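You operate a simulated robot arm through the tools that you are given. There is no shell and no other tool.

You run a simulated two-armed robot. Do the job below in one go: nothing can be reset, and whatever is moved stays where it is left.

JOB
Free the frame on the post, loosening its clamp last.
Fine: park the gauge, wind the jack down and screw the thumb bolt out.

It is judged by the outcome, as a careful person would: the job done as asked, and still so three seconds after it is handed in. It fails if anything else is knocked over, pushed out of place, dropped, spilled or broken.

ROBOT AND FRAMES
Two 7-joint arms with two-finger parallel grippers on one trunk that stands fixed in place. Base frame: the origin is at the foot of the trunk, x ahead of it, y to its left, z up. Units: m, rad, N and s.
The left shoulder is at [0.05, 0.209, 1.371], the right one opposite. With the tool pointing down near the work surface each hand reaches from about 0.1 to 0.88 m from the base axis, measured 20 degrees to its own side. Payload 4.4 kg a hand.
The tool frame of a hand sits at the grasp point between the pads (the TCP): z along the fingers, y along the line on which they close. The tips reach 0.023 m beyond it. The gripper opens to 0.094 m. The fingers are 0.038 m wide and 0.01 m thick; the gripper's body (0.054 by 0.096 m) begins 0.039 m behind the TCP.
Orientation is told as [roll, pitch, yaw] about the base's x, y, z axes, in that order, counted from this pose: with the fingers straight down and closing along the base's y, the tool's x points along the base's -x, its y along +y and its z along -z.

CONTROLS
- The arms move only by the tool arm_command. It takes "left_rows", "right_rows" or both (then of equal length, played together; a hand with none holds still); each is a list of rows, each an object (a shift or turn left out is 0, a gripper value left out holds the last) with "grip": the closure, from 0 (fully open) to 1 (shut); "delta_pos": the shift along the tool's x, y, z in m, a list of three; "angular": the turn, a rotation vector about the tool's x, y, z in rad, a list of three. In form: [{"grip": grip, "delta_pos": [tx, ty, tz], "angular": [wx, wy, wz]}, ...]. A call has 1 to 20 rows; each row shifts and turns the commanded pose from where the row before left it, along the tool's axes as they then stand. Each row takes 0.2 s and may step no farther than 0.05 m and 0.15 rad from the row before; otherwise, or with a gripper value out of range, the whole call is refused. A pose out of reach is approached as far as the arm can. The call stops where the force on the tool passes 70 N (or 10 N more than at its start, if that is more) or the arm is blocked; 0.2 s more then pass. Each finger travels about 0.108 m/s and halts on what it meets, pressing with about 33 N; the grip force reading is that of the motor and also rises with nothing between the fingers. The clock runs only during rows and for 0.2 s after the last one: add rows that do not move to give the fingers time. The reply holds the time, the measured pose of the TCP, the force on the tool along the base axes, the opening and the grip force, in the units named above and with some noise, with the torque about the TCP (base axes, N m) and any sound that the robot's microphone picked up, and new pictures: "views" is both (left out), scene, wrist or none (wrist: the cameras of the hands that moved).
- Cameras (640 x 400 px; columns grow to the right, rows downward): "scene" is now at [0.1327, -0.0583, 1.5344]; the picture's right is [-0.63, -0.77, 0.00], its down [-0.44, 0.36, -0.83] and it looks along [0.64, -0.52, -0.56] (base axes); focal length 272 px, centre (320, 200). "left" rides on the left gripper at [0.086, -0.016, -0.075] in its tool frame; the picture's right is [0.18, 0.98, 0.00], its down [-0.58, 0.11, -0.81] and it looks along [-0.79, 0.15, 0.59] (tool axes); focal length 243 px, centre (320, 200). "right" rides on the right gripper at [0.086, 0.016, -0.075] in its tool frame; the picture's right is [-0.18, 0.98, 0.00], its down [-0.58, -0.11, -0.81] and it looks along [-0.79, -0.15, 0.59] (tool axes); focal length 243 px, centre (320, 200). There is no depth. A picture from a camera that has moved, and an enlarged one, comes with that camera's place and axes in the base frame and with its lens. The place of the scene camera against the robot may be out by one fixed shift of up to 0.012 m in any direction.
- raise_lower(by): slides the trunk up (or, below 0, down) by that many m; the arms and the scene camera ride with it, the base frame stays. It gives what a move gives, with no picture.
- pan_tilt(pan, tilt): turns the head with the scene camera to pan (to the left, within 1.396 rad either way) and tilt (down, from -0.506 to 1.204), counted from straight ahead of the robot. It gives what a move gives, and a new picture of the scene camera.
- inspect(camera, box): a new picture of the part [left, top, right, bottom] of that camera's present view, enlarged. It takes no simulated time.
- finish_job(): hands the job in; it is judged then, once.

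Places have to be worked out from the pictures, the camera data and where the tool is seen. Open the grippers and draw the arms clear of the work before you hand the job in, unless the task says otherwise.

The tools are called after ">>>" by a JSON object that holds its "api" and its "payload". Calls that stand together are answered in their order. arm_command: Moves the arms, as the interface text tells. Its arguments: {"type":"object","properties":{"left_rows":{"type":"array","items":{"type":"object","properties":{"grip":{"type":"number"},"delta_pos":{"type":"array","items":{"type":"number"}},"angular":{"type":"array","items":{"type":"number"}}}}},"right_rows":{"type":"array","items":{"type":"object","properties":{"grip":{"type":"number"},"delta_pos":{"type":"array","items":{"type":"number"}},"angular":{"type":"array","items":{"type":"number"}}}}},"views":{"type":"string","enum":["both","scene","wrist","none"]}},"required":[]} The other tools are called the same way: raise_lower (by) slides the trunk up or down; pan_tilt (pan, tilt) turns the head that bears the scene camera; inspect (camera, box) takes an enlarged picture of a part of a camera's view; finish_job () hands the job in.

At the start:

```text
t: 0.0
left_position: [0.6074, -0.0326, 1.3294]
left_tcp_rot: [-0.001, 0.001, -0.002]
left_contact_force: [0.1, -0.6, 1.1]
left_moment: [0.01, 0.01, -0.03]
left_gripper_width: 0.094
left_grasp_force: 0.1
right_position: [0.3393, -0.4823, 1.3733]
right_tcp_rot: [0.0, -0.002, 0.0]
right_contact_force: [-0.1, 0.7, 0.7]
right_moment: [0.0, 0.02, -0.02]
right_gripper_width: 0.0941
right_grasp_force: 0.1
trunk travel left (down, up): [-0.45, 0.113]
head pan, tilt: [-0.686, 0.6]
```

scene: 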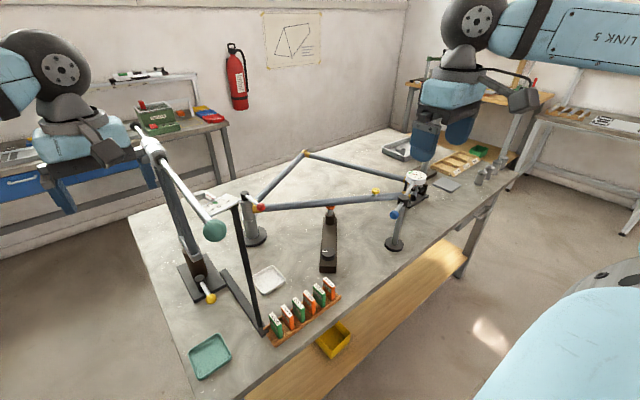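
right: 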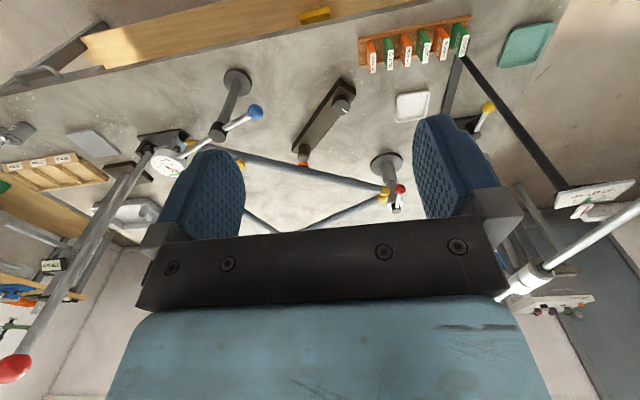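
left: 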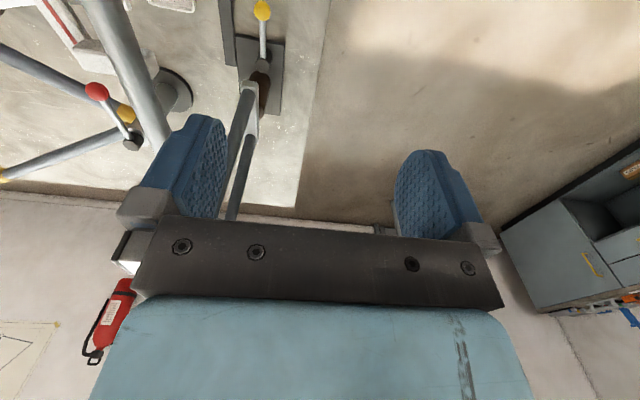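

The scene shows a triangular frame on posts, a jack with a lever, a dial gauge, and some kind of screws. I'll look at enlarged parts before moving anything.

>>> {"api": "inspect", "payload": {"camera": "scene", "box": [340, 130, 500, 260]}}

>>> {"api": "inspect", "payload": {"camera": "scene", "box": [120, 110, 280, 220]}}

>>> {"api": "inspect", "payload": {"camera": "scene", "box": [160, 180, 360, 350]}}

>>> {"api": "inspect", "payload": {"camera": "scene", "box": [220, 140, 360, 280]}}

>>> {"api": "inspect", "payload": {"camera": "right", "box": [100, 60, 300, 200]}}

>>> {"api": "inspect", "payload": {"camera": "right", "box": [280, 60, 500, 250]}}

>>> {"api": "inspect", "payload": {"camera": "left", "box": [0, 0, 300, 220]}}

>>> {"api": "inspect", "payload": {"camera": "right", "box": [480, 60, 640, 300]}}

```text
3.08 times, centred on (420, 195) of scene
camera zoom: at [0.1327, -0.0583, 1.5344], right [-0.63, -0.77, 0.0], down [-0.44, 0.36, -0.83], along [0.64, -0.52, -0.56], focal length 838 px, centre (12, 215)
```

zoom: 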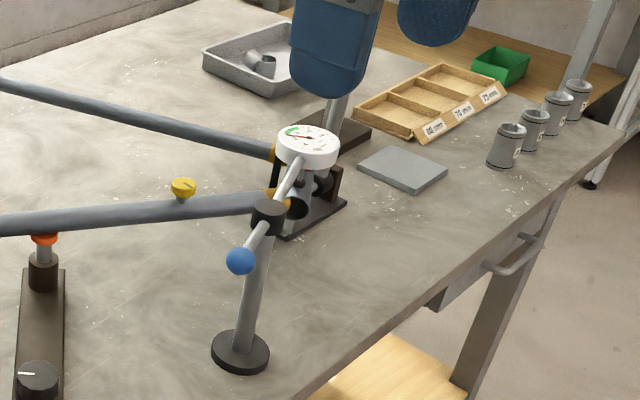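

```text
3.64 times, centred on (200, 165) of scene
camera zoom: at [0.1327, -0.0583, 1.5344], right [-0.63, -0.77, 0.0], down [-0.44, 0.36, -0.83], along [0.64, -0.52, -0.56], focal length 990 px, centre (756, 327)
```

zoom: 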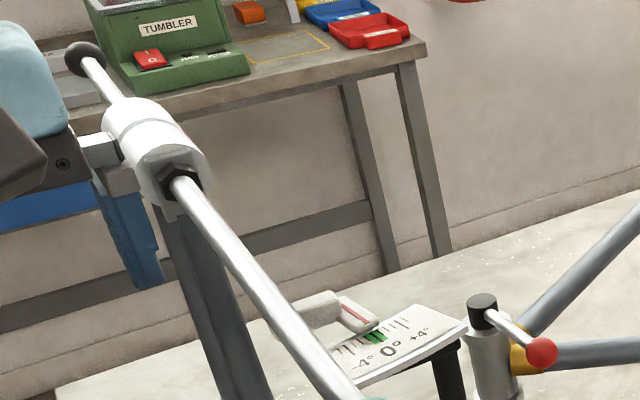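

```text
2.35 times, centred on (260, 265) of scene
camera zoom: at [0.1327, -0.0583, 1.5344], right [-0.63, -0.77, 0.0], down [-0.44, 0.36, -0.83], along [0.64, -0.52, -0.56], focal length 641 px, centre (461, 47)
```

zoom: 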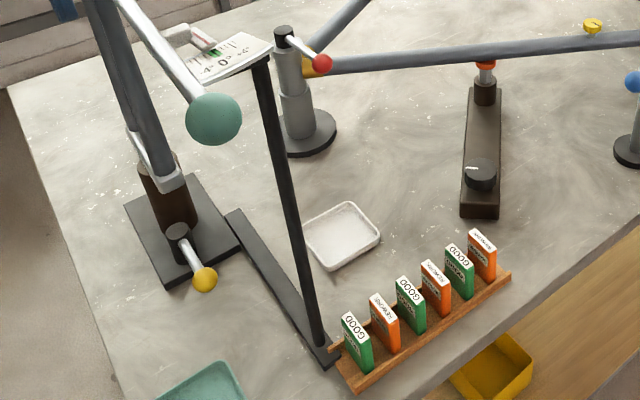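

```text
2.86 times, centred on (290, 210) of scene
camera zoom: at [0.1327, -0.0583, 1.5344], right [-0.63, -0.77, 0.0], down [-0.44, 0.36, -0.83], along [0.64, -0.52, -0.56], focal length 778 px, centre (406, 171)
```

zoom: 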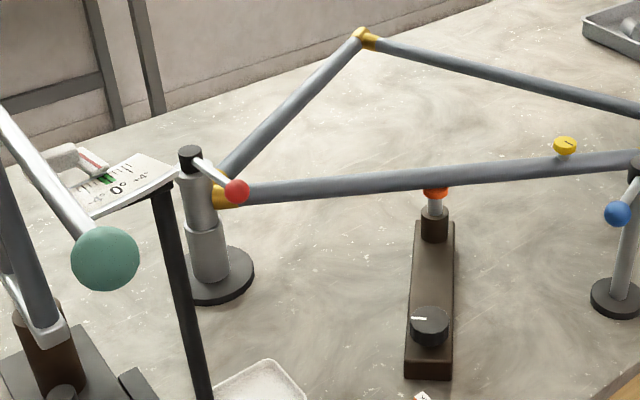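

```text
2.86 times, centred on (200, 130) of right
camera zoom: at [0.2528, -0.466, 1.446], right [0.18, 0.98, 0.0], down [0.58, -0.11, 0.81], along [0.79, -0.15, -0.59], focal length 693 px, centre (663, 400)
```

zoom: 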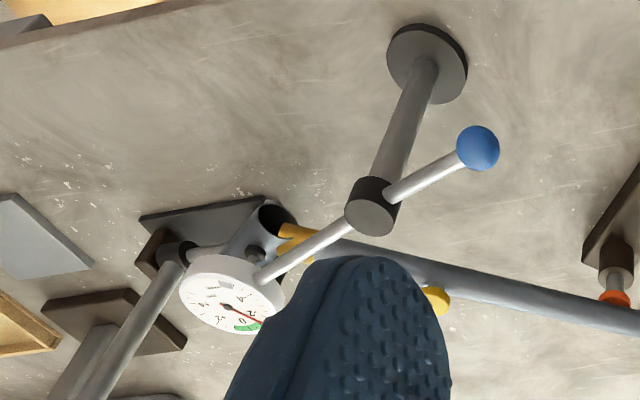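

```text
2.11 times, centred on (390, 155) of right
camera zoom: at [0.2528, -0.466, 1.446], right [0.18, 0.98, 0.0], down [0.58, -0.11, 0.81], along [0.79, -0.15, -0.59], focal length 511 px, centre (173, 295)
```

zoom: 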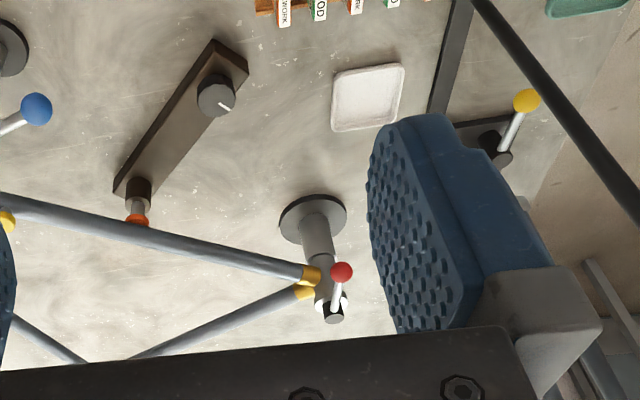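

```text
1.82 times, centred on (150, 110) of left
camera zoom: at [0.5206, -0.0497, 1.4051], right [-0.18, 0.98, 0.0], down [0.58, 0.11, 0.81], along [0.79, 0.15, -0.59], focal length 441 px, centre (629, 364)
```

zoom: 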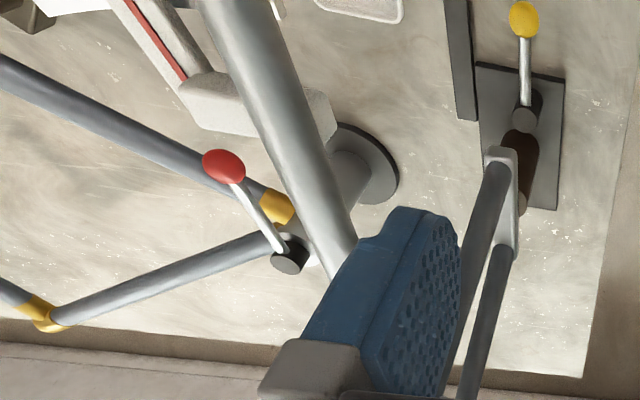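

```text
1.67 times, centred on (560, 180) of right
camera zoom: at [0.2528, -0.466, 1.446], right [0.18, 0.98, 0.0], down [0.58, -0.11, 0.81], along [0.79, -0.15, -0.59], focal length 404 px, centre (-80, 233)
```

zoom: 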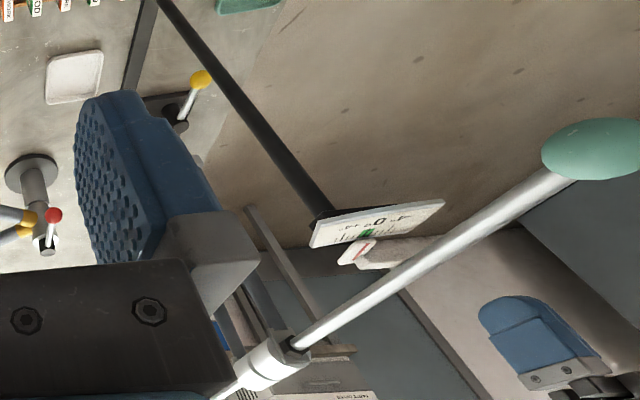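

The frame is a three-tube triangle with one corner at the red-handled post; a jack with a knob sits under its lower tube, and a dial gauge is at the other corner. I'll turn the head to see what the arms are hiding.

>>> {"api": "pan_tilt", "payload": {"pan": -0.9, "tilt": 0.6}}

>>> {"api": "pan_tilt", "payload": {"pan": -0.2, "tilt": 0.6}}

```text
t: 0.7
left_position: [0.6074, -0.0332, 1.3297]
left_tcp_rot: [0.0, 0.0, 0.001]
left_contact_force: [-0.4, 0.3, 0.1]
left_moment: [0.0, 0.05, 0.0]
left_gripper_width: 0.0944
left_grasp_force: 0.0
right_position: [0.3398, -0.4818, 1.3736]
right_tcp_rot: [0.001, -0.002, -0.001]
right_contact_force: [0.4, -0.7, 0.1]
right_moment: [-0.02, -0.03, 0.01]
right_gripper_width: 0.0942
right_grasp_force: 0.0
trunk travel left (down, up): [-0.45, 0.113]
head pan, tilt: [-0.901, 0.6]
camera scene: at [0.1192, -0.0715, 1.5344], right [-0.78, -0.62, 0.0], down [-0.35, 0.44, -0.83], along [0.51, -0.65, -0.56], focal length 272 px, centre (320, 200)
```

scene: 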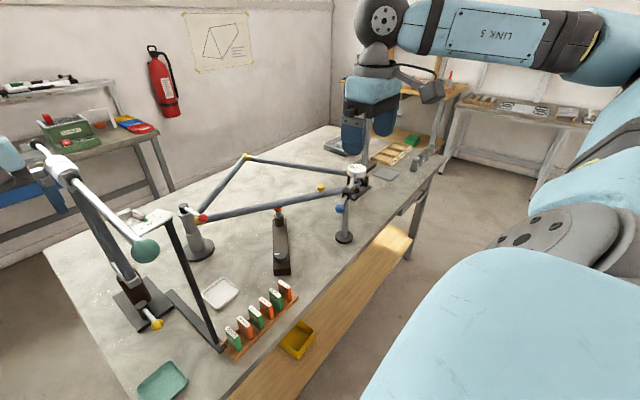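

```text
t: 1.8
left_position: [0.6067, -0.0318, 1.3298]
left_tcp_rot: [-0.001, -0.002, 0.001]
left_contact_force: [0.8, 0.7, -0.7]
left_moment: [0.0, -0.04, -0.01]
left_gripper_width: 0.094
left_grasp_force: 0.0
right_position: [0.3402, -0.4826, 1.3734]
right_tcp_rot: [-0.001, -0.001, 0.002]
right_contact_force: [-0.7, 0.5, -0.1]
right_moment: [-0.02, -0.01, -0.02]
right_gripper_width: 0.0938
right_grasp_force: 0.1
trunk travel left (down, up): [-0.45, 0.113]
head pan, tilt: [-0.201, 0.6]
camera scene: at [0.1509, -0.02, 1.5344], right [-0.2, -0.98, 0.0], down [-0.55, 0.11, -0.83], along [0.81, -0.17, -0.56], focal length 272 px, centre (320, 200)
```

scene: 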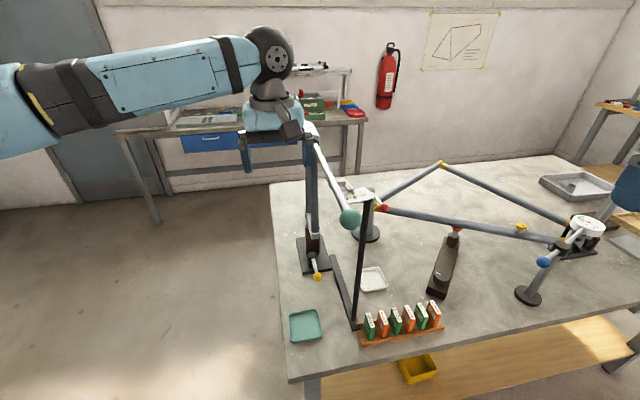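

The wall poster shows the frame, so I'll enlarge it along with both ends of the frame.

>>> {"api": "inspect", "payload": {"camera": "scene", "box": [410, 0, 510, 80]}}

>>> {"api": "inspect", "payload": {"camera": "scene", "box": [500, 190, 640, 310]}}

>>> {"api": "inspect", "payload": {"camera": "scene", "box": [270, 110, 420, 240]}}

>>> {"api": "inspect", "payload": {"camera": "scene", "box": [270, 220, 460, 360]}}

>>> {"api": "pan_tilt", "payload": {"pan": -0.8, "tilt": 0.9}}

```text
5.00 times, centred on (460, 40) of scene
camera zoom: at [0.1509, -0.02, 1.5344], right [-0.2, -0.98, 0.0], down [-0.55, 0.11, -0.83], along [0.81, -0.17, -0.56], focal length 1361 px, centre (-380, 1000)
```

zoom: 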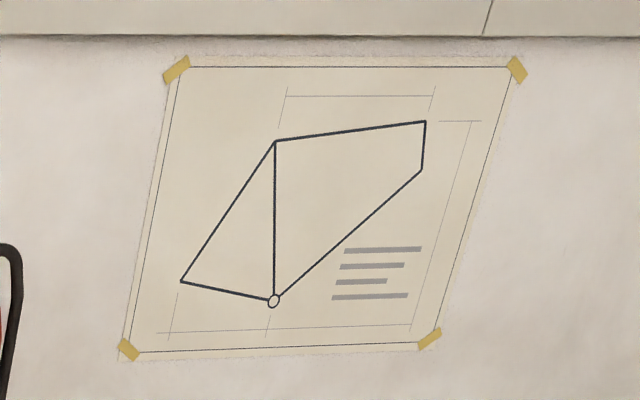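

```text
3.33 times, centred on (570, 250) of scene
camera zoom: at [0.1509, -0.02, 1.5344], right [-0.2, -0.98, 0.0], down [-0.55, 0.11, -0.83], along [0.81, -0.17, -0.56], focal length 908 px, centre (-513, 33)
```

zoom: 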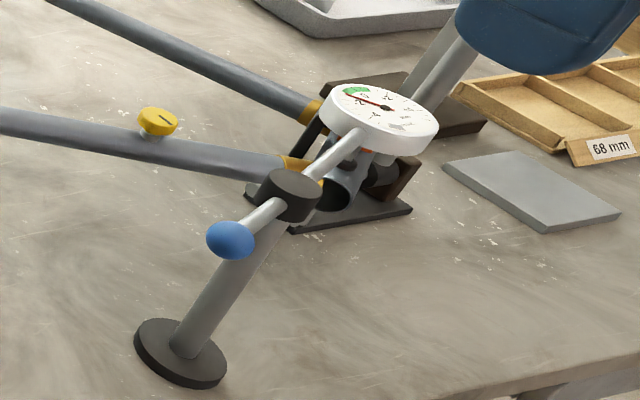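

```text
3.08 times, centred on (345, 175) of scene
camera zoom: at [0.1509, -0.02, 1.5344], right [-0.2, -0.98, 0.0], down [-0.55, 0.11, -0.83], along [0.81, -0.17, -0.56], focal length 838 px, centre (243, 277)
```

zoom: 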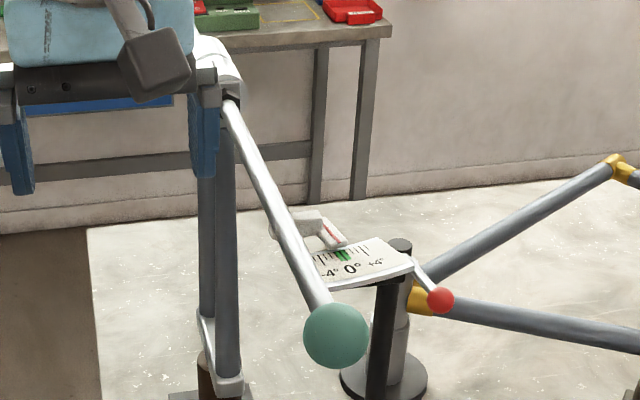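

```text
2.86 times, centred on (365, 290) of scene
camera zoom: at [0.1509, -0.02, 1.5344], right [-0.2, -0.98, 0.0], down [-0.55, 0.11, -0.83], along [0.81, -0.17, -0.56], focal length 778 px, centre (191, -57)
```

zoom: 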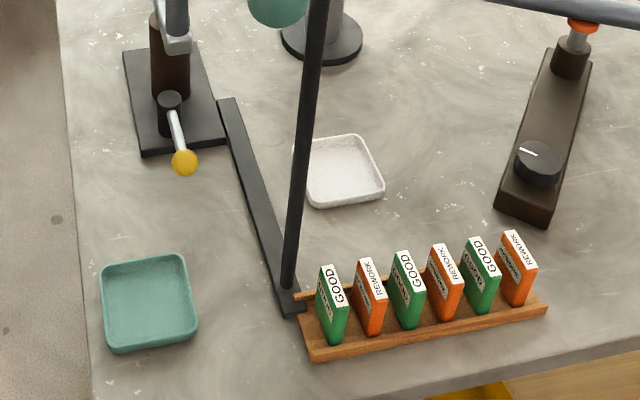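

```text
t: 2.8
left_position: [0.6073, -0.0314, 1.3296]
left_tcp_rot: [0.002, -0.001, 0.0]
left_contact_force: [0.4, -0.2, 0.2]
left_moment: [0.02, 0.02, 0.0]
left_gripper_width: 0.0943
left_grasp_force: 0.1
right_position: [0.3392, -0.4817, 1.3737]
right_tcp_rot: [0.001, -0.002, 0.001]
right_contact_force: [0.5, -0.7, -0.1]
right_moment: [-0.02, 0.03, -0.02]
right_gripper_width: 0.0945
right_grasp_force: 0.1
trunk travel left (down, up): [-0.45, 0.113]
head pan, tilt: [-0.799, 0.901]
camera scene: at [0.117, -0.0563, 1.5096], right [-0.72, -0.7, 0.0], down [-0.55, 0.56, -0.62], along [0.43, -0.45, -0.78], focal length 272 px, centre (320, 200)
```

scene: 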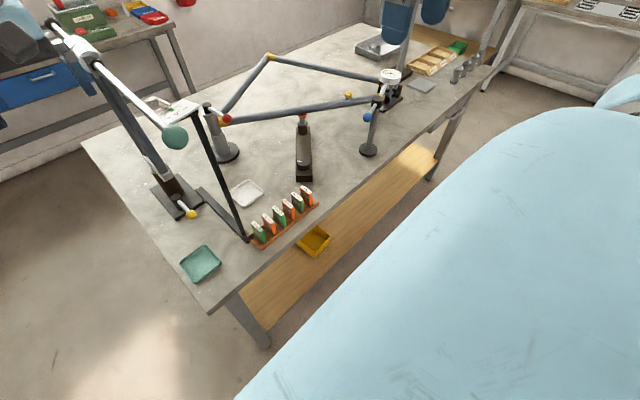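

The gauge is at about [0.59, -0.89, 1.04] on a swing arm with a blue ball at [0.49, -0.63, 1.05]. I put the red clamp ball at [0.78, -0.35, 1.04], the jack knob at [0.61, -0.48, 0.885] and a yellow knob at [0.66, -0.76, 0.995]. I'll move the right hand, staying high, to look closely at the gauge end.

>>> {"api": "arm_command", "payload": {"right_rows": [{"delta_pos": [-0.016, -0.024, 0.024]}, {"delta_pos": [-0.016, -0.024, 0.024]}, {"delta_pos": [-0.016, -0.024, 0.024]}, {"delta_pos": [-0.016, -0.024, 0.024]}, {"delta_pos": [-0.016, -0.024, 0.024]}, {"angular": [0, 0, 0.15]}, {"angular": [0, 0, 0.15]}, {"angular": [0, 0, 0.15]}, {"angular": [0, 0, 0.15]}, {"angular": [0, 0, 0.15]}], "views": "both"}}

>>> {"api": "inspect", "payload": {"camera": "right", "box": [220, 60, 420, 240]}}

```text
t: 5.0
left_position: [0.6071, -0.0326, 1.3294]
left_tcp_rot: [0.001, 0.0, -0.001]
left_contact_force: [0.0, 0.8, -0.3]
left_moment: [-0.01, -0.04, 0.0]
left_gripper_width: 0.094
left_grasp_force: 0.0
right_position: [0.421, -0.6027, 1.2532]
right_tcp_rot: [0.0, -0.001, -0.753]
right_contact_force: [0.6, -0.3, 0.8]
right_moment: [-0.03, 0.01, -0.03]
right_gripper_width: 0.0937
right_grasp_force: 0.1
trunk travel left (down, up): [-0.45, 0.113]
head pan, tilt: [-0.799, 0.901]
camera scene: at [0.1171, -0.0565, 1.5095], right [-0.72, -0.7, 0.0], down [-0.55, 0.56, -0.62], along [0.43, -0.45, -0.78], focal length 272 px, centre (320, 200)
camera right: at [0.3682, -0.5315, 1.3262], right [0.81, 0.59, 0.0], down [0.35, -0.48, 0.81], along [0.48, -0.65, -0.59], focal length 243 px, centre (320, 200)
```

scene: 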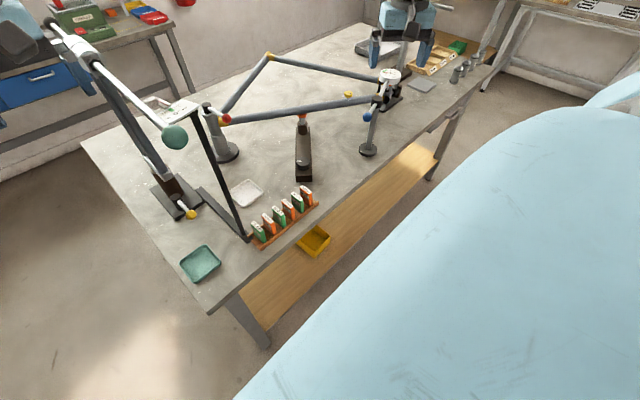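
right: 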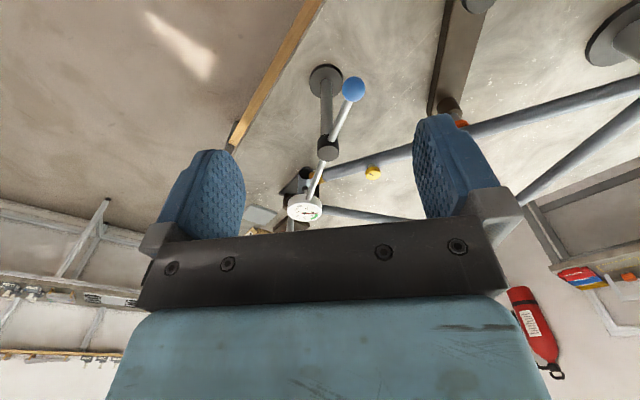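

```text
2.22 times, centred on (320, 150) of right
camera zoom: at [0.3682, -0.5315, 1.3262], right [0.81, 0.59, 0.0], down [0.35, -0.48, 0.81], along [0.48, -0.65, -0.59], focal length 539 px, centre (320, 311)
```

zoom: 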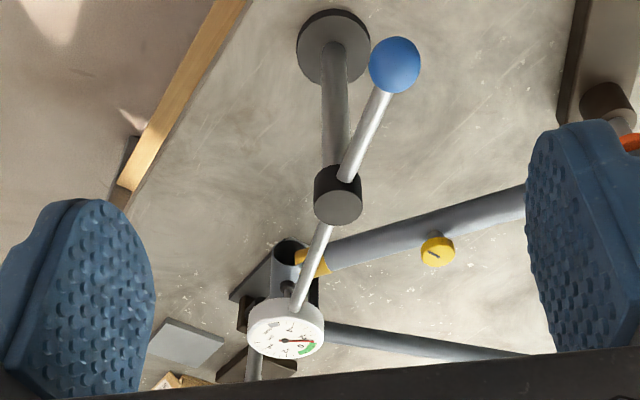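

The dial needle points near the green zone and the yellow knob sits on top of the lower tube. I'll also check the pole behind the gauge and the far end of the bench.

>>> {"api": "inspect", "payload": {"camera": "scene", "box": [340, 20, 480, 160]}}

>>> {"api": "inspect", "payload": {"camera": "scene", "box": [190, 80, 310, 180]}}

>>> {"api": "pan_tilt", "payload": {"pan": -0.9, "tilt": 0.5}}

>>> {"api": "inspect", "payload": {"camera": "scene", "box": [300, 100, 500, 240]}}

```text
2.86 times, centred on (410, 90) of scene
camera zoom: at [0.1171, -0.0565, 1.5095], right [-0.72, -0.7, 0.0], down [-0.55, 0.56, -0.62], along [0.43, -0.45, -0.78], focal length 778 px, centre (63, 514)
```

zoom: 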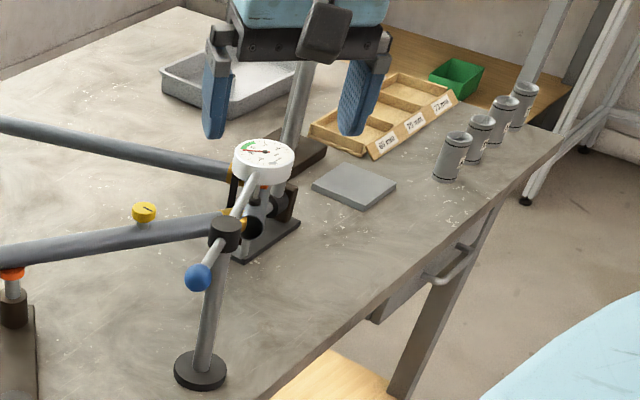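

```text
4.00 times, centred on (250, 130) of scene
camera zoom: at [0.1171, -0.0565, 1.5095], right [-0.72, -0.7, 0.0], down [-0.55, 0.56, -0.62], along [0.43, -0.45, -0.78], focal length 1089 px, centre (600, 480)
```

zoom: 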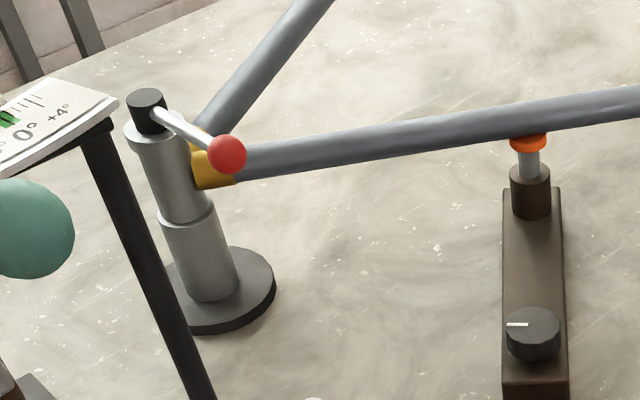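

```text
t: 5.9
left_position: [0.6075, -0.0323, 1.3293]
left_tcp_rot: [0.001, 0.0, 0.0]
left_contact_force: [-0.2, -0.1, -0.3]
left_moment: [0.0, 0.0, 0.01]
left_gripper_width: 0.0941
left_grasp_force: 0.1
right_position: [0.4203, -0.6024, 1.2528]
right_tcp_rot: [-0.001, -0.001, -0.75]
right_contact_force: [0.0, -0.2, -1.3]
right_moment: [0.01, 0.03, -0.01]
right_gripper_width: 0.0939
right_grasp_force: 0.0
trunk travel left (down, up): [-0.45, 0.113]
head pan, tilt: [-0.901, 0.499]
camera scene: at [0.1208, -0.0735, 1.5434], right [-0.78, -0.62, 0.0], down [-0.3, 0.38, -0.88], along [0.55, -0.69, -0.48], focal length 272 px, centre (320, 200)
```

scene: 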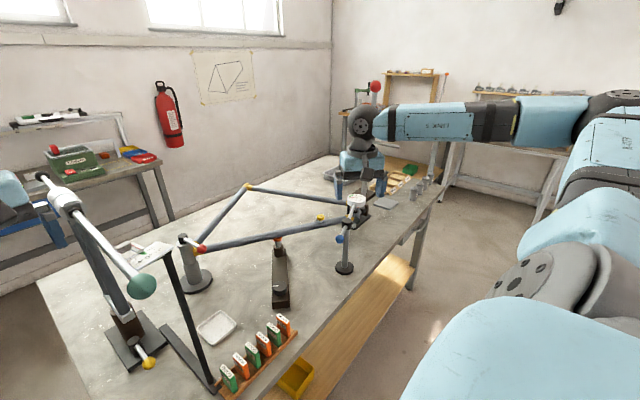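

```text
2.86 times, centred on (400, 170) of scene
camera zoom: at [0.1208, -0.0735, 1.5434], right [-0.78, -0.62, 0.0], down [-0.3, 0.38, -0.88], along [0.55, -0.69, -0.48], focal length 778 px, centre (91, 286)
```

zoom: 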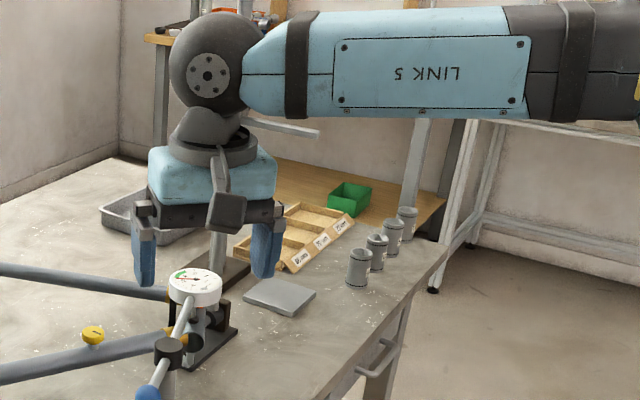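

Close-up detail of the gauge end is still lacking, so I'll move the right hand nearer. It stays above the gauge, with the tips at about z 1.18.

>>> {"api": "arm_command", "payload": {"right_rows": [{"delta_pos": [-0.032, -0.005, 0.013]}, {"delta_pos": [-0.032, -0.005, 0.013]}, {"delta_pos": [-0.032, -0.005, 0.013]}, {"delta_pos": [-0.032, -0.005, 0.013]}], "views": "wrist"}}

>>> {"api": "inspect", "payload": {"camera": "right", "box": [220, 60, 440, 240]}}

>>> {"api": "inspect", "payload": {"camera": "scene", "box": [310, 160, 390, 280]}}

```text
t: 6.9
left_position: [0.6092, -0.0334, 1.3288]
left_tcp_rot: [0.003, 0.003, -0.001]
left_contact_force: [-0.3, -0.9, 0.1]
left_moment: [-0.04, 0.05, 0.0]
left_gripper_width: 0.0938
left_grasp_force: 0.0
right_position: [0.5004, -0.7061, 1.2005]
right_tcp_rot: [0.001, 0.002, -0.751]
right_contact_force: [0.8, -0.8, -0.7]
right_moment: [0.03, 0.0, 0.0]
right_gripper_width: 0.094
right_grasp_force: 0.0
trunk travel left (down, up): [-0.45, 0.113]
head pan, tilt: [-0.901, 0.499]
camera right: at [0.4483, -0.6351, 1.2739], right [0.81, 0.59, 0.0], down [0.35, -0.48, 0.81], along [0.48, -0.65, -0.59], focal length 243 px, centre (320, 200)
```

right: 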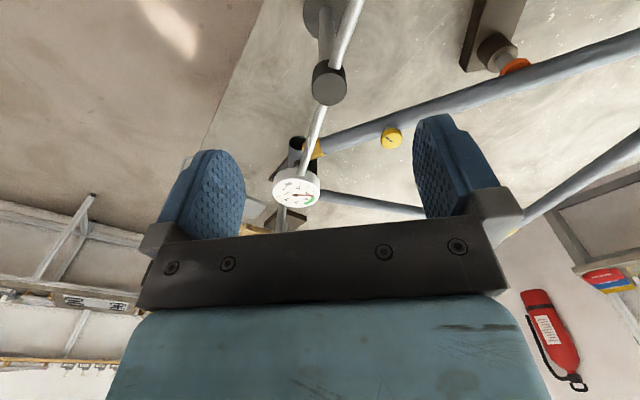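

```text
2.22 times, centred on (330, 150) of right
camera zoom: at [0.4483, -0.6351, 1.2739], right [0.81, 0.59, 0.0], down [0.35, -0.48, 0.81], along [0.48, -0.65, -0.59], focal length 539 px, centre (298, 311)
```

zoom: 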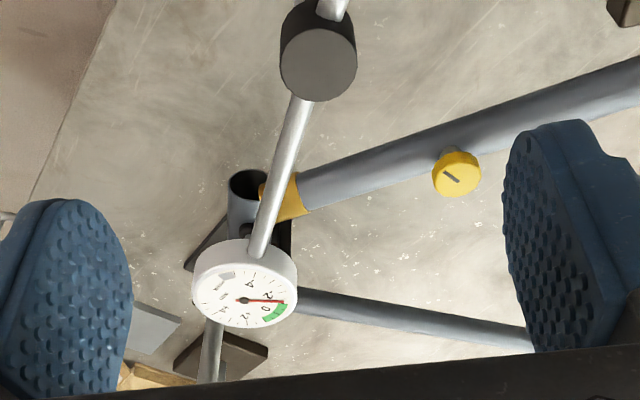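

```text
3.33 times, centred on (350, 220) of scene
camera zoom: at [0.1226, -0.0751, 1.5432], right [-0.78, -0.62, 0.0], down [-0.3, 0.38, -0.88], along [0.54, -0.69, -0.48], focal length 908 px, centre (220, 133)
```

zoom: 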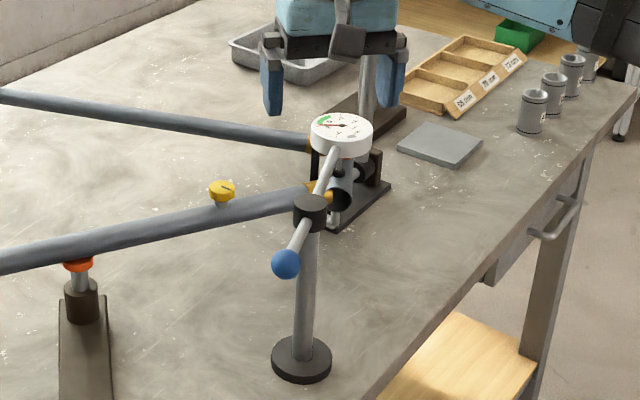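

The yellow knob with the slotted top on the tube is the thumb bolt. From the wrist views the gauge arm pivots on the post at [0.528, -0.729], with the ball 0.10 m out at [0.493, -0.633, 1.048]. I'll go above the ball and line the fingers up across the rod.

>>> {"api": "arm_command", "payload": {"right_rows": [{"delta_pos": [0.0275, 0.0243, 0.025]}, {"delta_pos": [0.0275, 0.0243, 0.025]}, {"angular": [0, 0, 0.1175]}, {"angular": [0, 0, 0.1175]}, {"angular": [0, 0, 0.1175]}, {"angular": [0, 0, 0.1175]}], "views": "both"}}

```text
t: 8.3
left_position: [0.6082, -0.0326, 1.3297]
left_tcp_rot: [0.001, 0.001, 0.001]
left_contact_force: [-0.4, 0.4, -0.5]
left_moment: [-0.03, 0.0, 0.01]
left_gripper_width: 0.0937
left_grasp_force: 0.1
right_position: [0.4921, -0.631, 1.1511]
right_tcp_rot: [-0.002, -0.003, -1.221]
right_contact_force: [-0.7, 0.1, -0.4]
right_moment: [-0.01, -0.04, -0.01]
right_gripper_width: 0.0939
right_grasp_force: 0.1
trunk travel left (down, up): [-0.45, 0.113]
head pan, tilt: [-0.901, 0.499]
camera scene: at [0.1207, -0.0735, 1.5435], right [-0.78, -0.62, 0.0], down [-0.3, 0.38, -0.88], along [0.55, -0.69, -0.48], focal length 272 px, centre (320, 200)
camera right: at [0.478, -0.5442, 1.2239], right [0.99, 0.16, 0.0], down [0.1, -0.58, 0.81], along [0.13, -0.8, -0.59], focal length 243 px, centre (320, 200)
```

scene: 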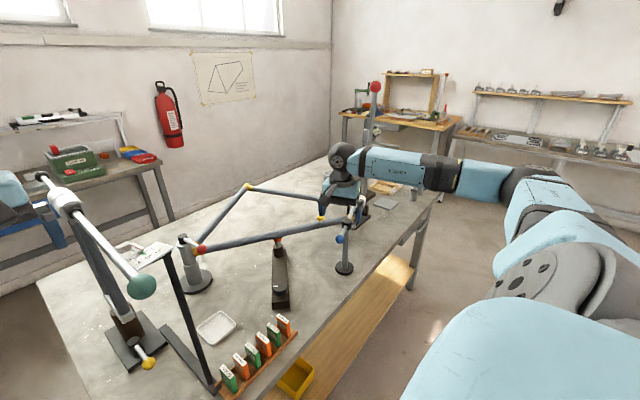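
right: 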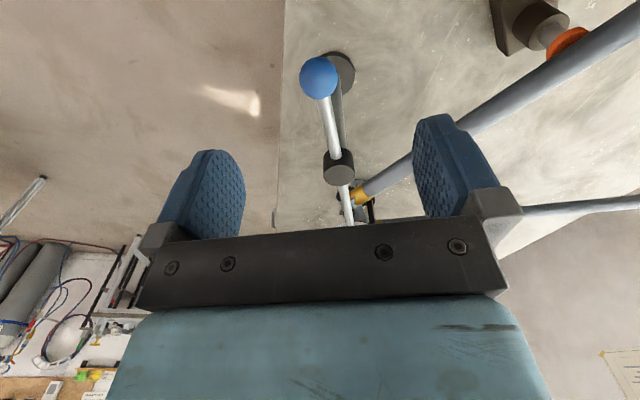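

The ball is right under the tool at [0.492, -0.633]. I'll descend to z 1.048 with the fingers on either side of it and close.

>>> {"api": "arm_command", "payload": {"right_rows": [{"delta_pos": [0, 0, 0.04]}, {"delta_pos": [0, 0, 0.04]}, {"delta_pos": [0, 0, 0.023]}, {"grip": 0.5}, {"grip": 0.9}, {}, {}], "views": "wrist"}}

```text
t: 9.9
left_position: [0.6069, -0.0327, 1.3293]
left_tcp_rot: [0.001, -0.001, 0.0]
left_contact_force: [0.3, 0.8, 0.8]
left_moment: [-0.01, 0.0, 0.0]
left_gripper_width: 0.0938
left_grasp_force: 0.2
right_position: [0.4933, -0.6296, 1.0478]
right_tcp_rot: [0.001, 0.0, -1.22]
right_contact_force: [-0.4, 1.1, -3.1]
right_moment: [-0.5, -0.19, -0.04]
right_gripper_width: 0.0274
right_grasp_force: 44.7
trunk travel left (down, up): [-0.45, 0.113]
head pan, tilt: [-0.901, 0.499]
camera right: at [0.4783, -0.5432, 1.1207], right [0.99, 0.16, 0.0], down [0.1, -0.58, 0.81], along [0.13, -0.8, -0.59], focal length 243 px, centre (320, 200)
```

right: 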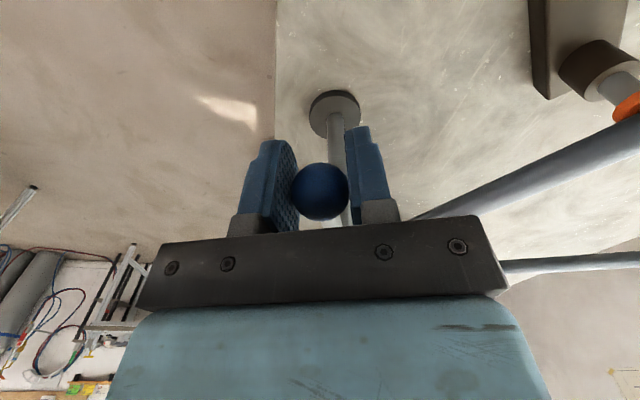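

I have the ball (27 mm grip). I'll swing it clockwise in small arc steps about the post, taking the gauge off the frame towards the bench front, and watch the forces.

>>> {"api": "arm_command", "payload": {"right_rows": [{"delta_pos": [-0.0005, 0.0105, 0], "angular": [0, 0, 0.1]}, {"delta_pos": [-0.0005, 0.0105, 0], "angular": [0, 0, 0.1]}, {"delta_pos": [-0.0005, 0.0105, 0], "angular": [0, 0, 0.1]}], "views": "both"}}

>>> {"api": "inspect", "payload": {"camera": "scene", "box": [310, 160, 400, 280]}}

```text
t: 10.7
left_position: [0.6073, -0.0316, 1.3301]
left_tcp_rot: [0.001, 0.0, -0.001]
left_contact_force: [0.1, -0.5, 0.7]
left_moment: [0.0, 0.0, 0.02]
left_gripper_width: 0.0942
left_grasp_force: 0.1
right_position: [0.5232, -0.6243, 1.0479]
right_tcp_rot: [-0.001, -0.001, -1.52]
right_contact_force: [-1.0, 5.6, -3.8]
right_moment: [0.47, 0.08, 0.0]
right_gripper_width: 0.0274
right_grasp_force: 45.8
trunk travel left (down, up): [-0.45, 0.113]
head pan, tilt: [-0.901, 0.499]
camera scene: at [0.121, -0.0732, 1.5434], right [-0.78, -0.62, 0.0], down [-0.3, 0.38, -0.88], along [0.54, -0.69, -0.48], focal length 272 px, centre (320, 200)
camera right: at [0.5351, -0.5367, 1.1208], right [0.99, -0.14, 0.0], down [-0.08, -0.59, 0.81], along [-0.11, -0.8, -0.59], focal length 243 px, centre (320, 200)
```

scene: 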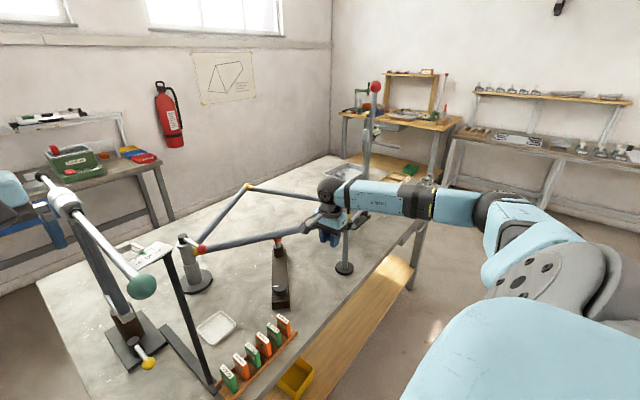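
right: 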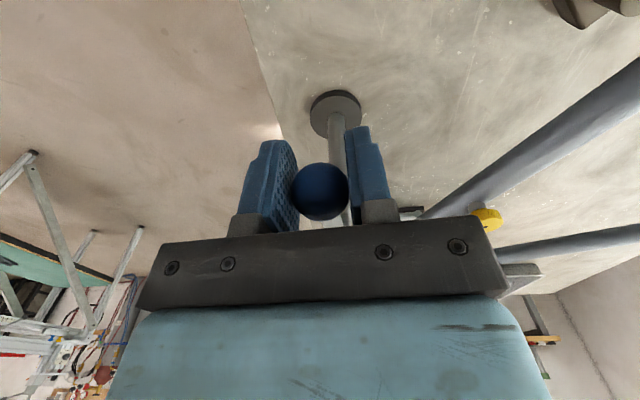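

```text
3.33 times, centred on (355, 220) of scene
camera zoom: at [0.121, -0.0732, 1.5434], right [-0.78, -0.62, 0.0], down [-0.3, 0.38, -0.88], along [0.54, -0.69, -0.48], focal length 908 px, centre (203, 133)
```

zoom: 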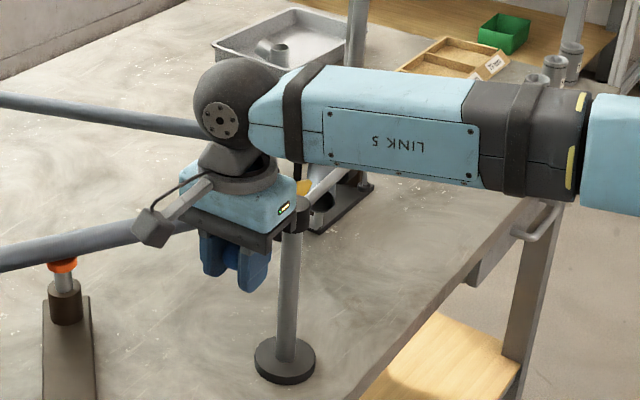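

The arm swings easily with only a few newtons. I'll continue the arc in the same way.

>>> {"api": "arm_command", "payload": {"right_rows": [{"delta_pos": [-0.0005, 0.0105, 0], "angular": [0, 0, 0.1]}, {"delta_pos": [-0.0005, 0.0105, 0], "angular": [0, 0, 0.1]}, {"delta_pos": [-0.0005, 0.0105, 0], "angular": [0, 0, 0.1]}, {"delta_pos": [-0.0005, 0.0105, 0], "angular": [0, 0, 0.1]}], "views": "both"}}

>>> {"api": "inspect", "payload": {"camera": "scene", "box": [310, 160, 400, 280]}}

```text
t: 11.7
left_position: [0.6081, -0.0313, 1.3277]
left_tcp_rot: [0.0, 0.002, 0.0]
left_contact_force: [-0.3, -0.8, -0.6]
left_moment: [-0.02, 0.0, -0.03]
left_gripper_width: 0.0943
left_grasp_force: 0.1
right_position: [0.5657, -0.6305, 1.0487]
right_tcp_rot: [0.0, 0.001, -1.921]
right_contact_force: [1.6, 8.6, -6.9]
right_moment: [0.64, -0.08, -0.06]
right_gripper_width: 0.0276
right_grasp_force: 44.8
trunk travel left (down, up): [-0.45, 0.113]
head pan, tilt: [-0.901, 0.499]
camera scene: at [0.1219, -0.0731, 1.5434], right [-0.78, -0.62, 0.0], down [-0.3, 0.37, -0.88], along [0.54, -0.69, -0.48], focal length 272 px, centre (320, 200)
camera right: at [0.6106, -0.5543, 1.1208], right [0.86, -0.51, 0.0], down [-0.3, -0.51, 0.81], along [-0.41, -0.69, -0.59], focal length 243 px, centre (320, 200)
```

scene: 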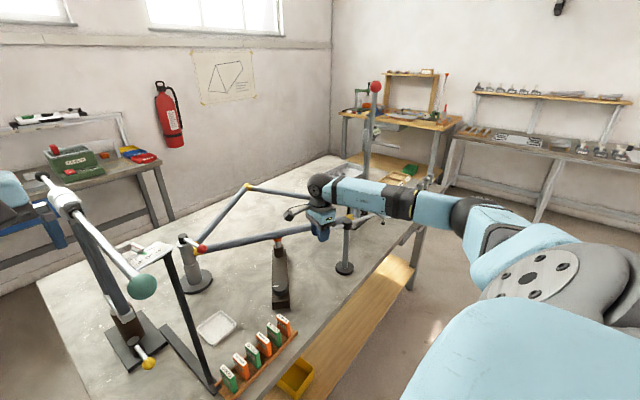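
right: 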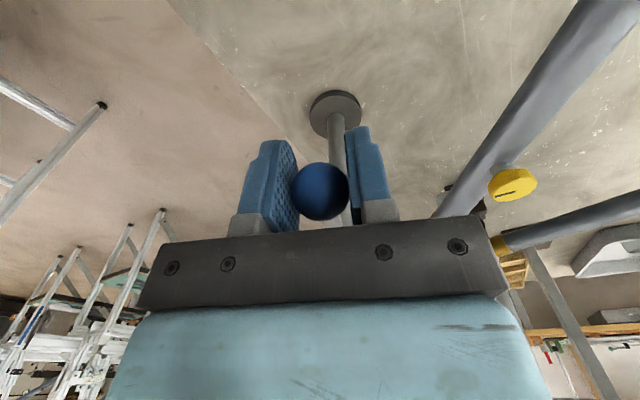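

```text
3.33 times, centred on (355, 220) of scene
camera zoom: at [0.1219, -0.0731, 1.5434], right [-0.78, -0.62, 0.0], down [-0.3, 0.37, -0.88], along [0.54, -0.69, -0.48], focal length 908 px, centre (203, 133)
```

zoom: 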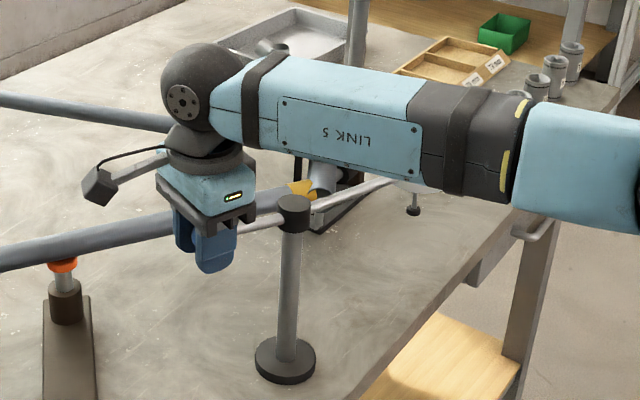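

The gauge has left the frame, and its plunger hangs free over the bench near the front edge. I'll swing it further so it is well parked, easing the radial hold outwards by 1 mm.

>>> {"api": "arm_command", "payload": {"right_rows": [{"delta_pos": [0.0005, 0.0105, -0.001], "angular": [0, 0, 0.1]}, {"delta_pos": [-0.0002, 0.0105, 0], "angular": [0, 0, 0.1]}, {"delta_pos": [-0.0005, 0.0105, 0], "angular": [0, 0, 0.1]}, {"delta_pos": [-0.0005, 0.0105, 0], "angular": [0, 0, 0.1]}], "views": "scene"}}

>>> {"api": "inspect", "payload": {"camera": "scene", "box": [310, 160, 400, 280]}}

```text
t: 12.5
left_position: [0.6025, -0.0308, 1.3337]
left_tcp_rot: [-0.001, -0.006, -0.001]
left_contact_force: [-0.6, -0.9, -0.4]
left_moment: [-0.02, -0.01, 0.01]
left_gripper_width: 0.0942
left_grasp_force: 0.0
right_position: [0.5803, -0.6379, 1.0474]
right_tcp_rot: [-0.02, -0.013, -2.19]
right_contact_force: [-34.9, 7.4, 10.4]
right_moment: [0.7, -0.22, 0.13]
right_gripper_width: 0.0275
right_grasp_force: 45.0
trunk travel left (down, up): [-0.45, 0.113]
head pan, tilt: [-0.901, 0.499]
stopped in row 3 (right hand): the force on the tool passed its limit at 86 N (the readings are from after the stop); the commanded pose is now the measured one
camera scene: at [0.1143, -0.0706, 1.5449], right [-0.78, -0.62, 0.0], down [-0.29, 0.37, -0.88], along [0.55, -0.69, -0.47], focal length 272 px, centre (320, 200)
```

scene: 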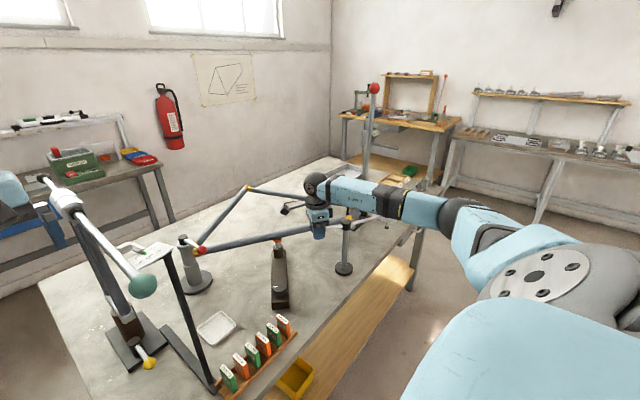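

```text
3.33 times, centred on (355, 220) of scene
camera zoom: at [0.1143, -0.0706, 1.5449], right [-0.78, -0.62, 0.0], down [-0.29, 0.37, -0.88], along [0.55, -0.69, -0.47], focal length 908 px, centre (203, 133)
```

zoom: 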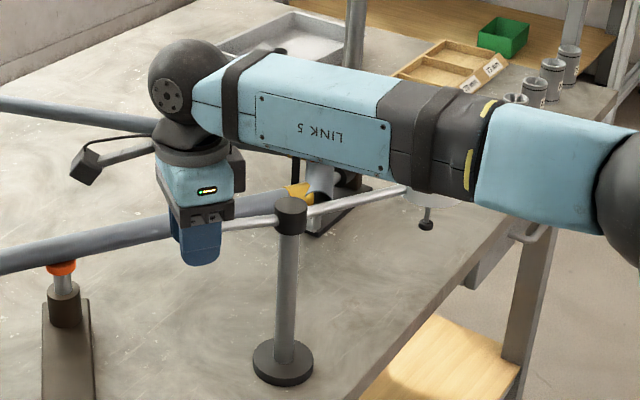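

The swing hit a firm stop with the ball at about 60° from the post, roughly 50° of travel. I'll open, rise straight up and check where the gauge rests.

>>> {"api": "arm_command", "payload": {"right_rows": [{"grip": 0.5}, {"grip": 0.2}, {"grip": 0}, {"delta_pos": [0, 0, -0.04]}, {"delta_pos": [0, 0, -0.04]}, {"delta_pos": [0, 0, -0.04]}], "views": "both"}}

>>> {"api": "inspect", "payload": {"camera": "scene", "box": [310, 160, 400, 280]}}

```text
t: 13.9
left_position: [0.6075, -0.0317, 1.3294]
left_tcp_rot: [0.0, 0.0, 0.0]
left_contact_force: [-0.3, 0.2, -0.1]
left_moment: [0.02, 0.0, -0.02]
left_gripper_width: 0.0937
left_grasp_force: 0.0
right_position: [0.5903, -0.6378, 1.1652]
right_tcp_rot: [-0.019, -0.011, -2.191]
right_contact_force: [-0.5, 0.2, -0.4]
right_moment: [-0.01, 0.0, -0.04]
right_gripper_width: 0.094
right_grasp_force: 0.2
trunk travel left (down, up): [-0.45, 0.113]
head pan, tilt: [-0.901, 0.499]
camera scene: at [0.1208, -0.0732, 1.5434], right [-0.78, -0.62, 0.0], down [-0.3, 0.38, -0.88], along [0.55, -0.69, -0.48], focal length 272 px, centre (320, 200)
camera right: at [0.6559, -0.5787, 1.2363], right [0.69, -0.72, -0.02], down [-0.41, -0.41, 0.81], along [-0.59, -0.56, -0.58], focal length 243 px, centre (320, 200)
```

scene: 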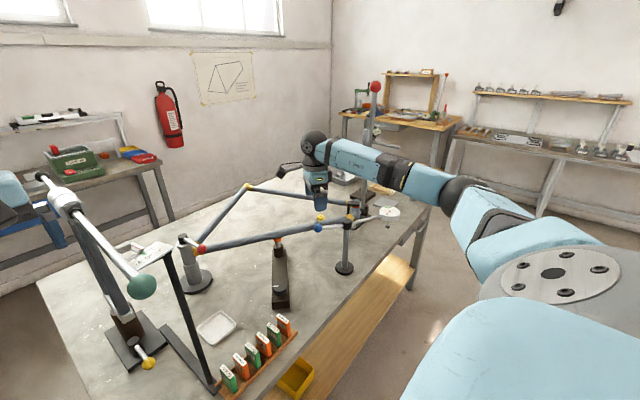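
right: 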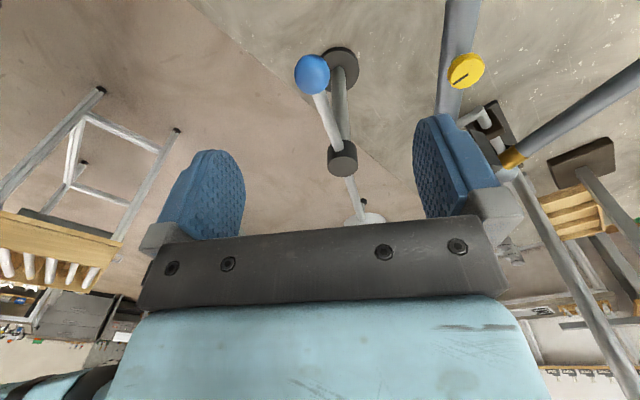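

```text
3.33 times, centred on (355, 220) of scene
camera zoom: at [0.1208, -0.0732, 1.5434], right [-0.78, -0.62, 0.0], down [-0.3, 0.38, -0.88], along [0.55, -0.69, -0.48], focal length 908 px, centre (203, 133)
```

zoom: 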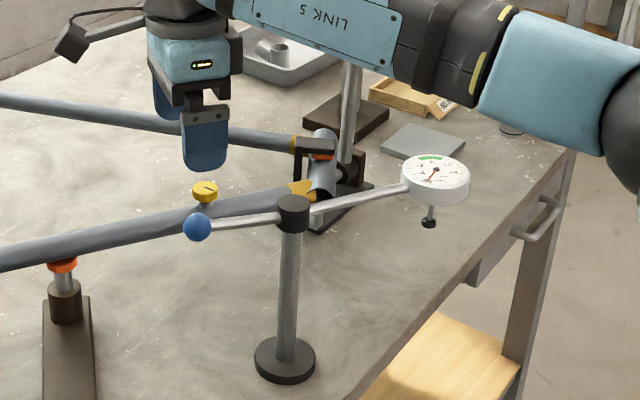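

The gauge is now off the frame, held out over the bench front, and the needle has dropped to its rest. Next is the jack: I'll turn the wrist back and come above the jack knob for a close look.

>>> {"api": "arm_command", "payload": {"right_rows": [{"angular": [0, 0, -0.144]}, {"angular": [0, 0, -0.144]}, {"angular": [0, 0, -0.144]}, {"angular": [0, 0, -0.144]}, {"angular": [0, 0, -0.144]}, {"angular": [0, 0, -0.144]}, {"angular": [0, 0, -0.144]}, {"angular": [0, 0, -0.144]}, {"angular": [0, 0, -0.144]}, {"angular": [0, 0, -0.144]}, {"delta_pos": [0.0226, 0.0318, 0.016]}, {"delta_pos": [0.0226, 0.0318, 0.016]}, {"delta_pos": [0.0226, 0.0318, 0.016]}, {"delta_pos": [0.0226, 0.0318, 0.016]}], "views": "both"}}

>>> {"api": "inspect", "payload": {"camera": "right", "box": [200, 0, 440, 240]}}

>>> {"api": "inspect", "payload": {"camera": "scene", "box": [240, 170, 380, 320]}}

```text
t: 16.9
left_position: [0.6083, -0.0316, 1.3279]
left_tcp_rot: [-0.002, 0.003, 0.001]
left_contact_force: [-0.4, 0.6, 0.0]
left_moment: [-0.02, 0.03, -0.02]
left_gripper_width: 0.0939
left_grasp_force: 0.0
right_position: [0.6086, -0.4856, 1.0982]
right_tcp_rot: [-0.016, 0.018, -0.751]
right_contact_force: [0.9, 0.5, 0.1]
right_moment: [0.04, 0.03, 0.02]
right_gripper_width: 0.0941
right_grasp_force: 0.1
trunk travel left (down, up): [-0.45, 0.113]
head pan, tilt: [-0.901, 0.499]
camera scene: at [0.1218, -0.0728, 1.5434], right [-0.78, -0.62, 0.0], down [-0.3, 0.37, -0.88], along [0.54, -0.69, -0.48], focal length 272 px, centre (320, 200)
camera right: at [0.5578, -0.4146, 1.1736], right [0.81, 0.59, -0.02], down [0.37, -0.48, 0.8], along [0.46, -0.65, -0.6], focal length 243 px, centre (320, 200)
```

scene: 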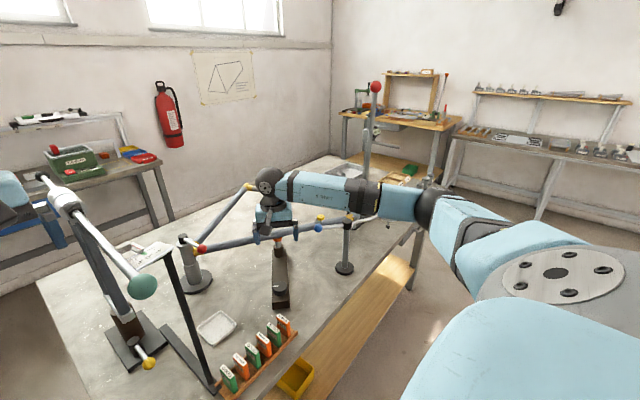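
right: 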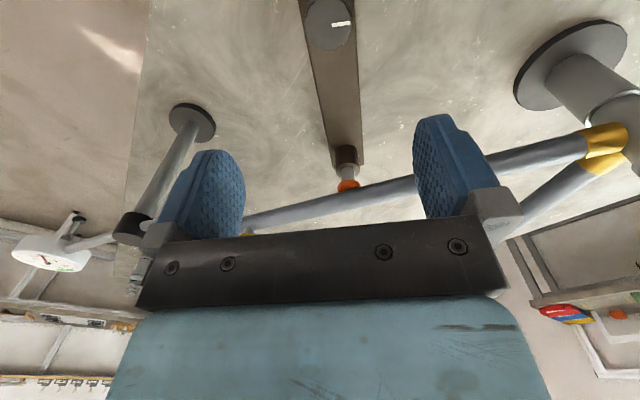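

```text
1.67 times, centred on (320, 120) of right
camera zoom: at [0.5578, -0.4146, 1.1736], right [0.81, 0.59, -0.02], down [0.37, -0.48, 0.8], along [0.46, -0.65, -0.6], focal length 404 px, centre (320, 333)
```

zoom: 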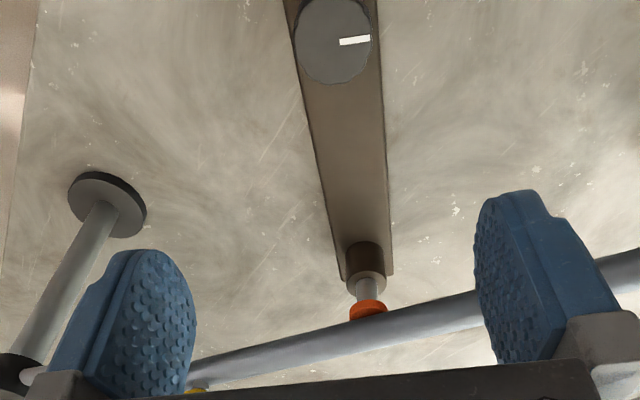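

```text
2.67 times, centred on (310, 245) of scene
camera zoom: at [0.1218, -0.0728, 1.5434], right [-0.78, -0.62, 0.0], down [-0.3, 0.37, -0.88], along [0.54, -0.69, -0.48], focal length 726 px, centre (347, 80)
```

zoom: 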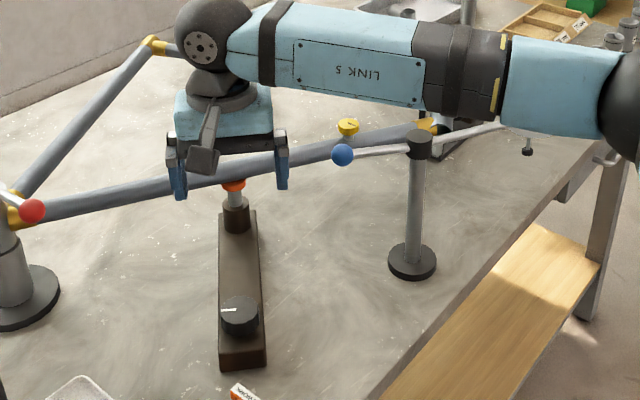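

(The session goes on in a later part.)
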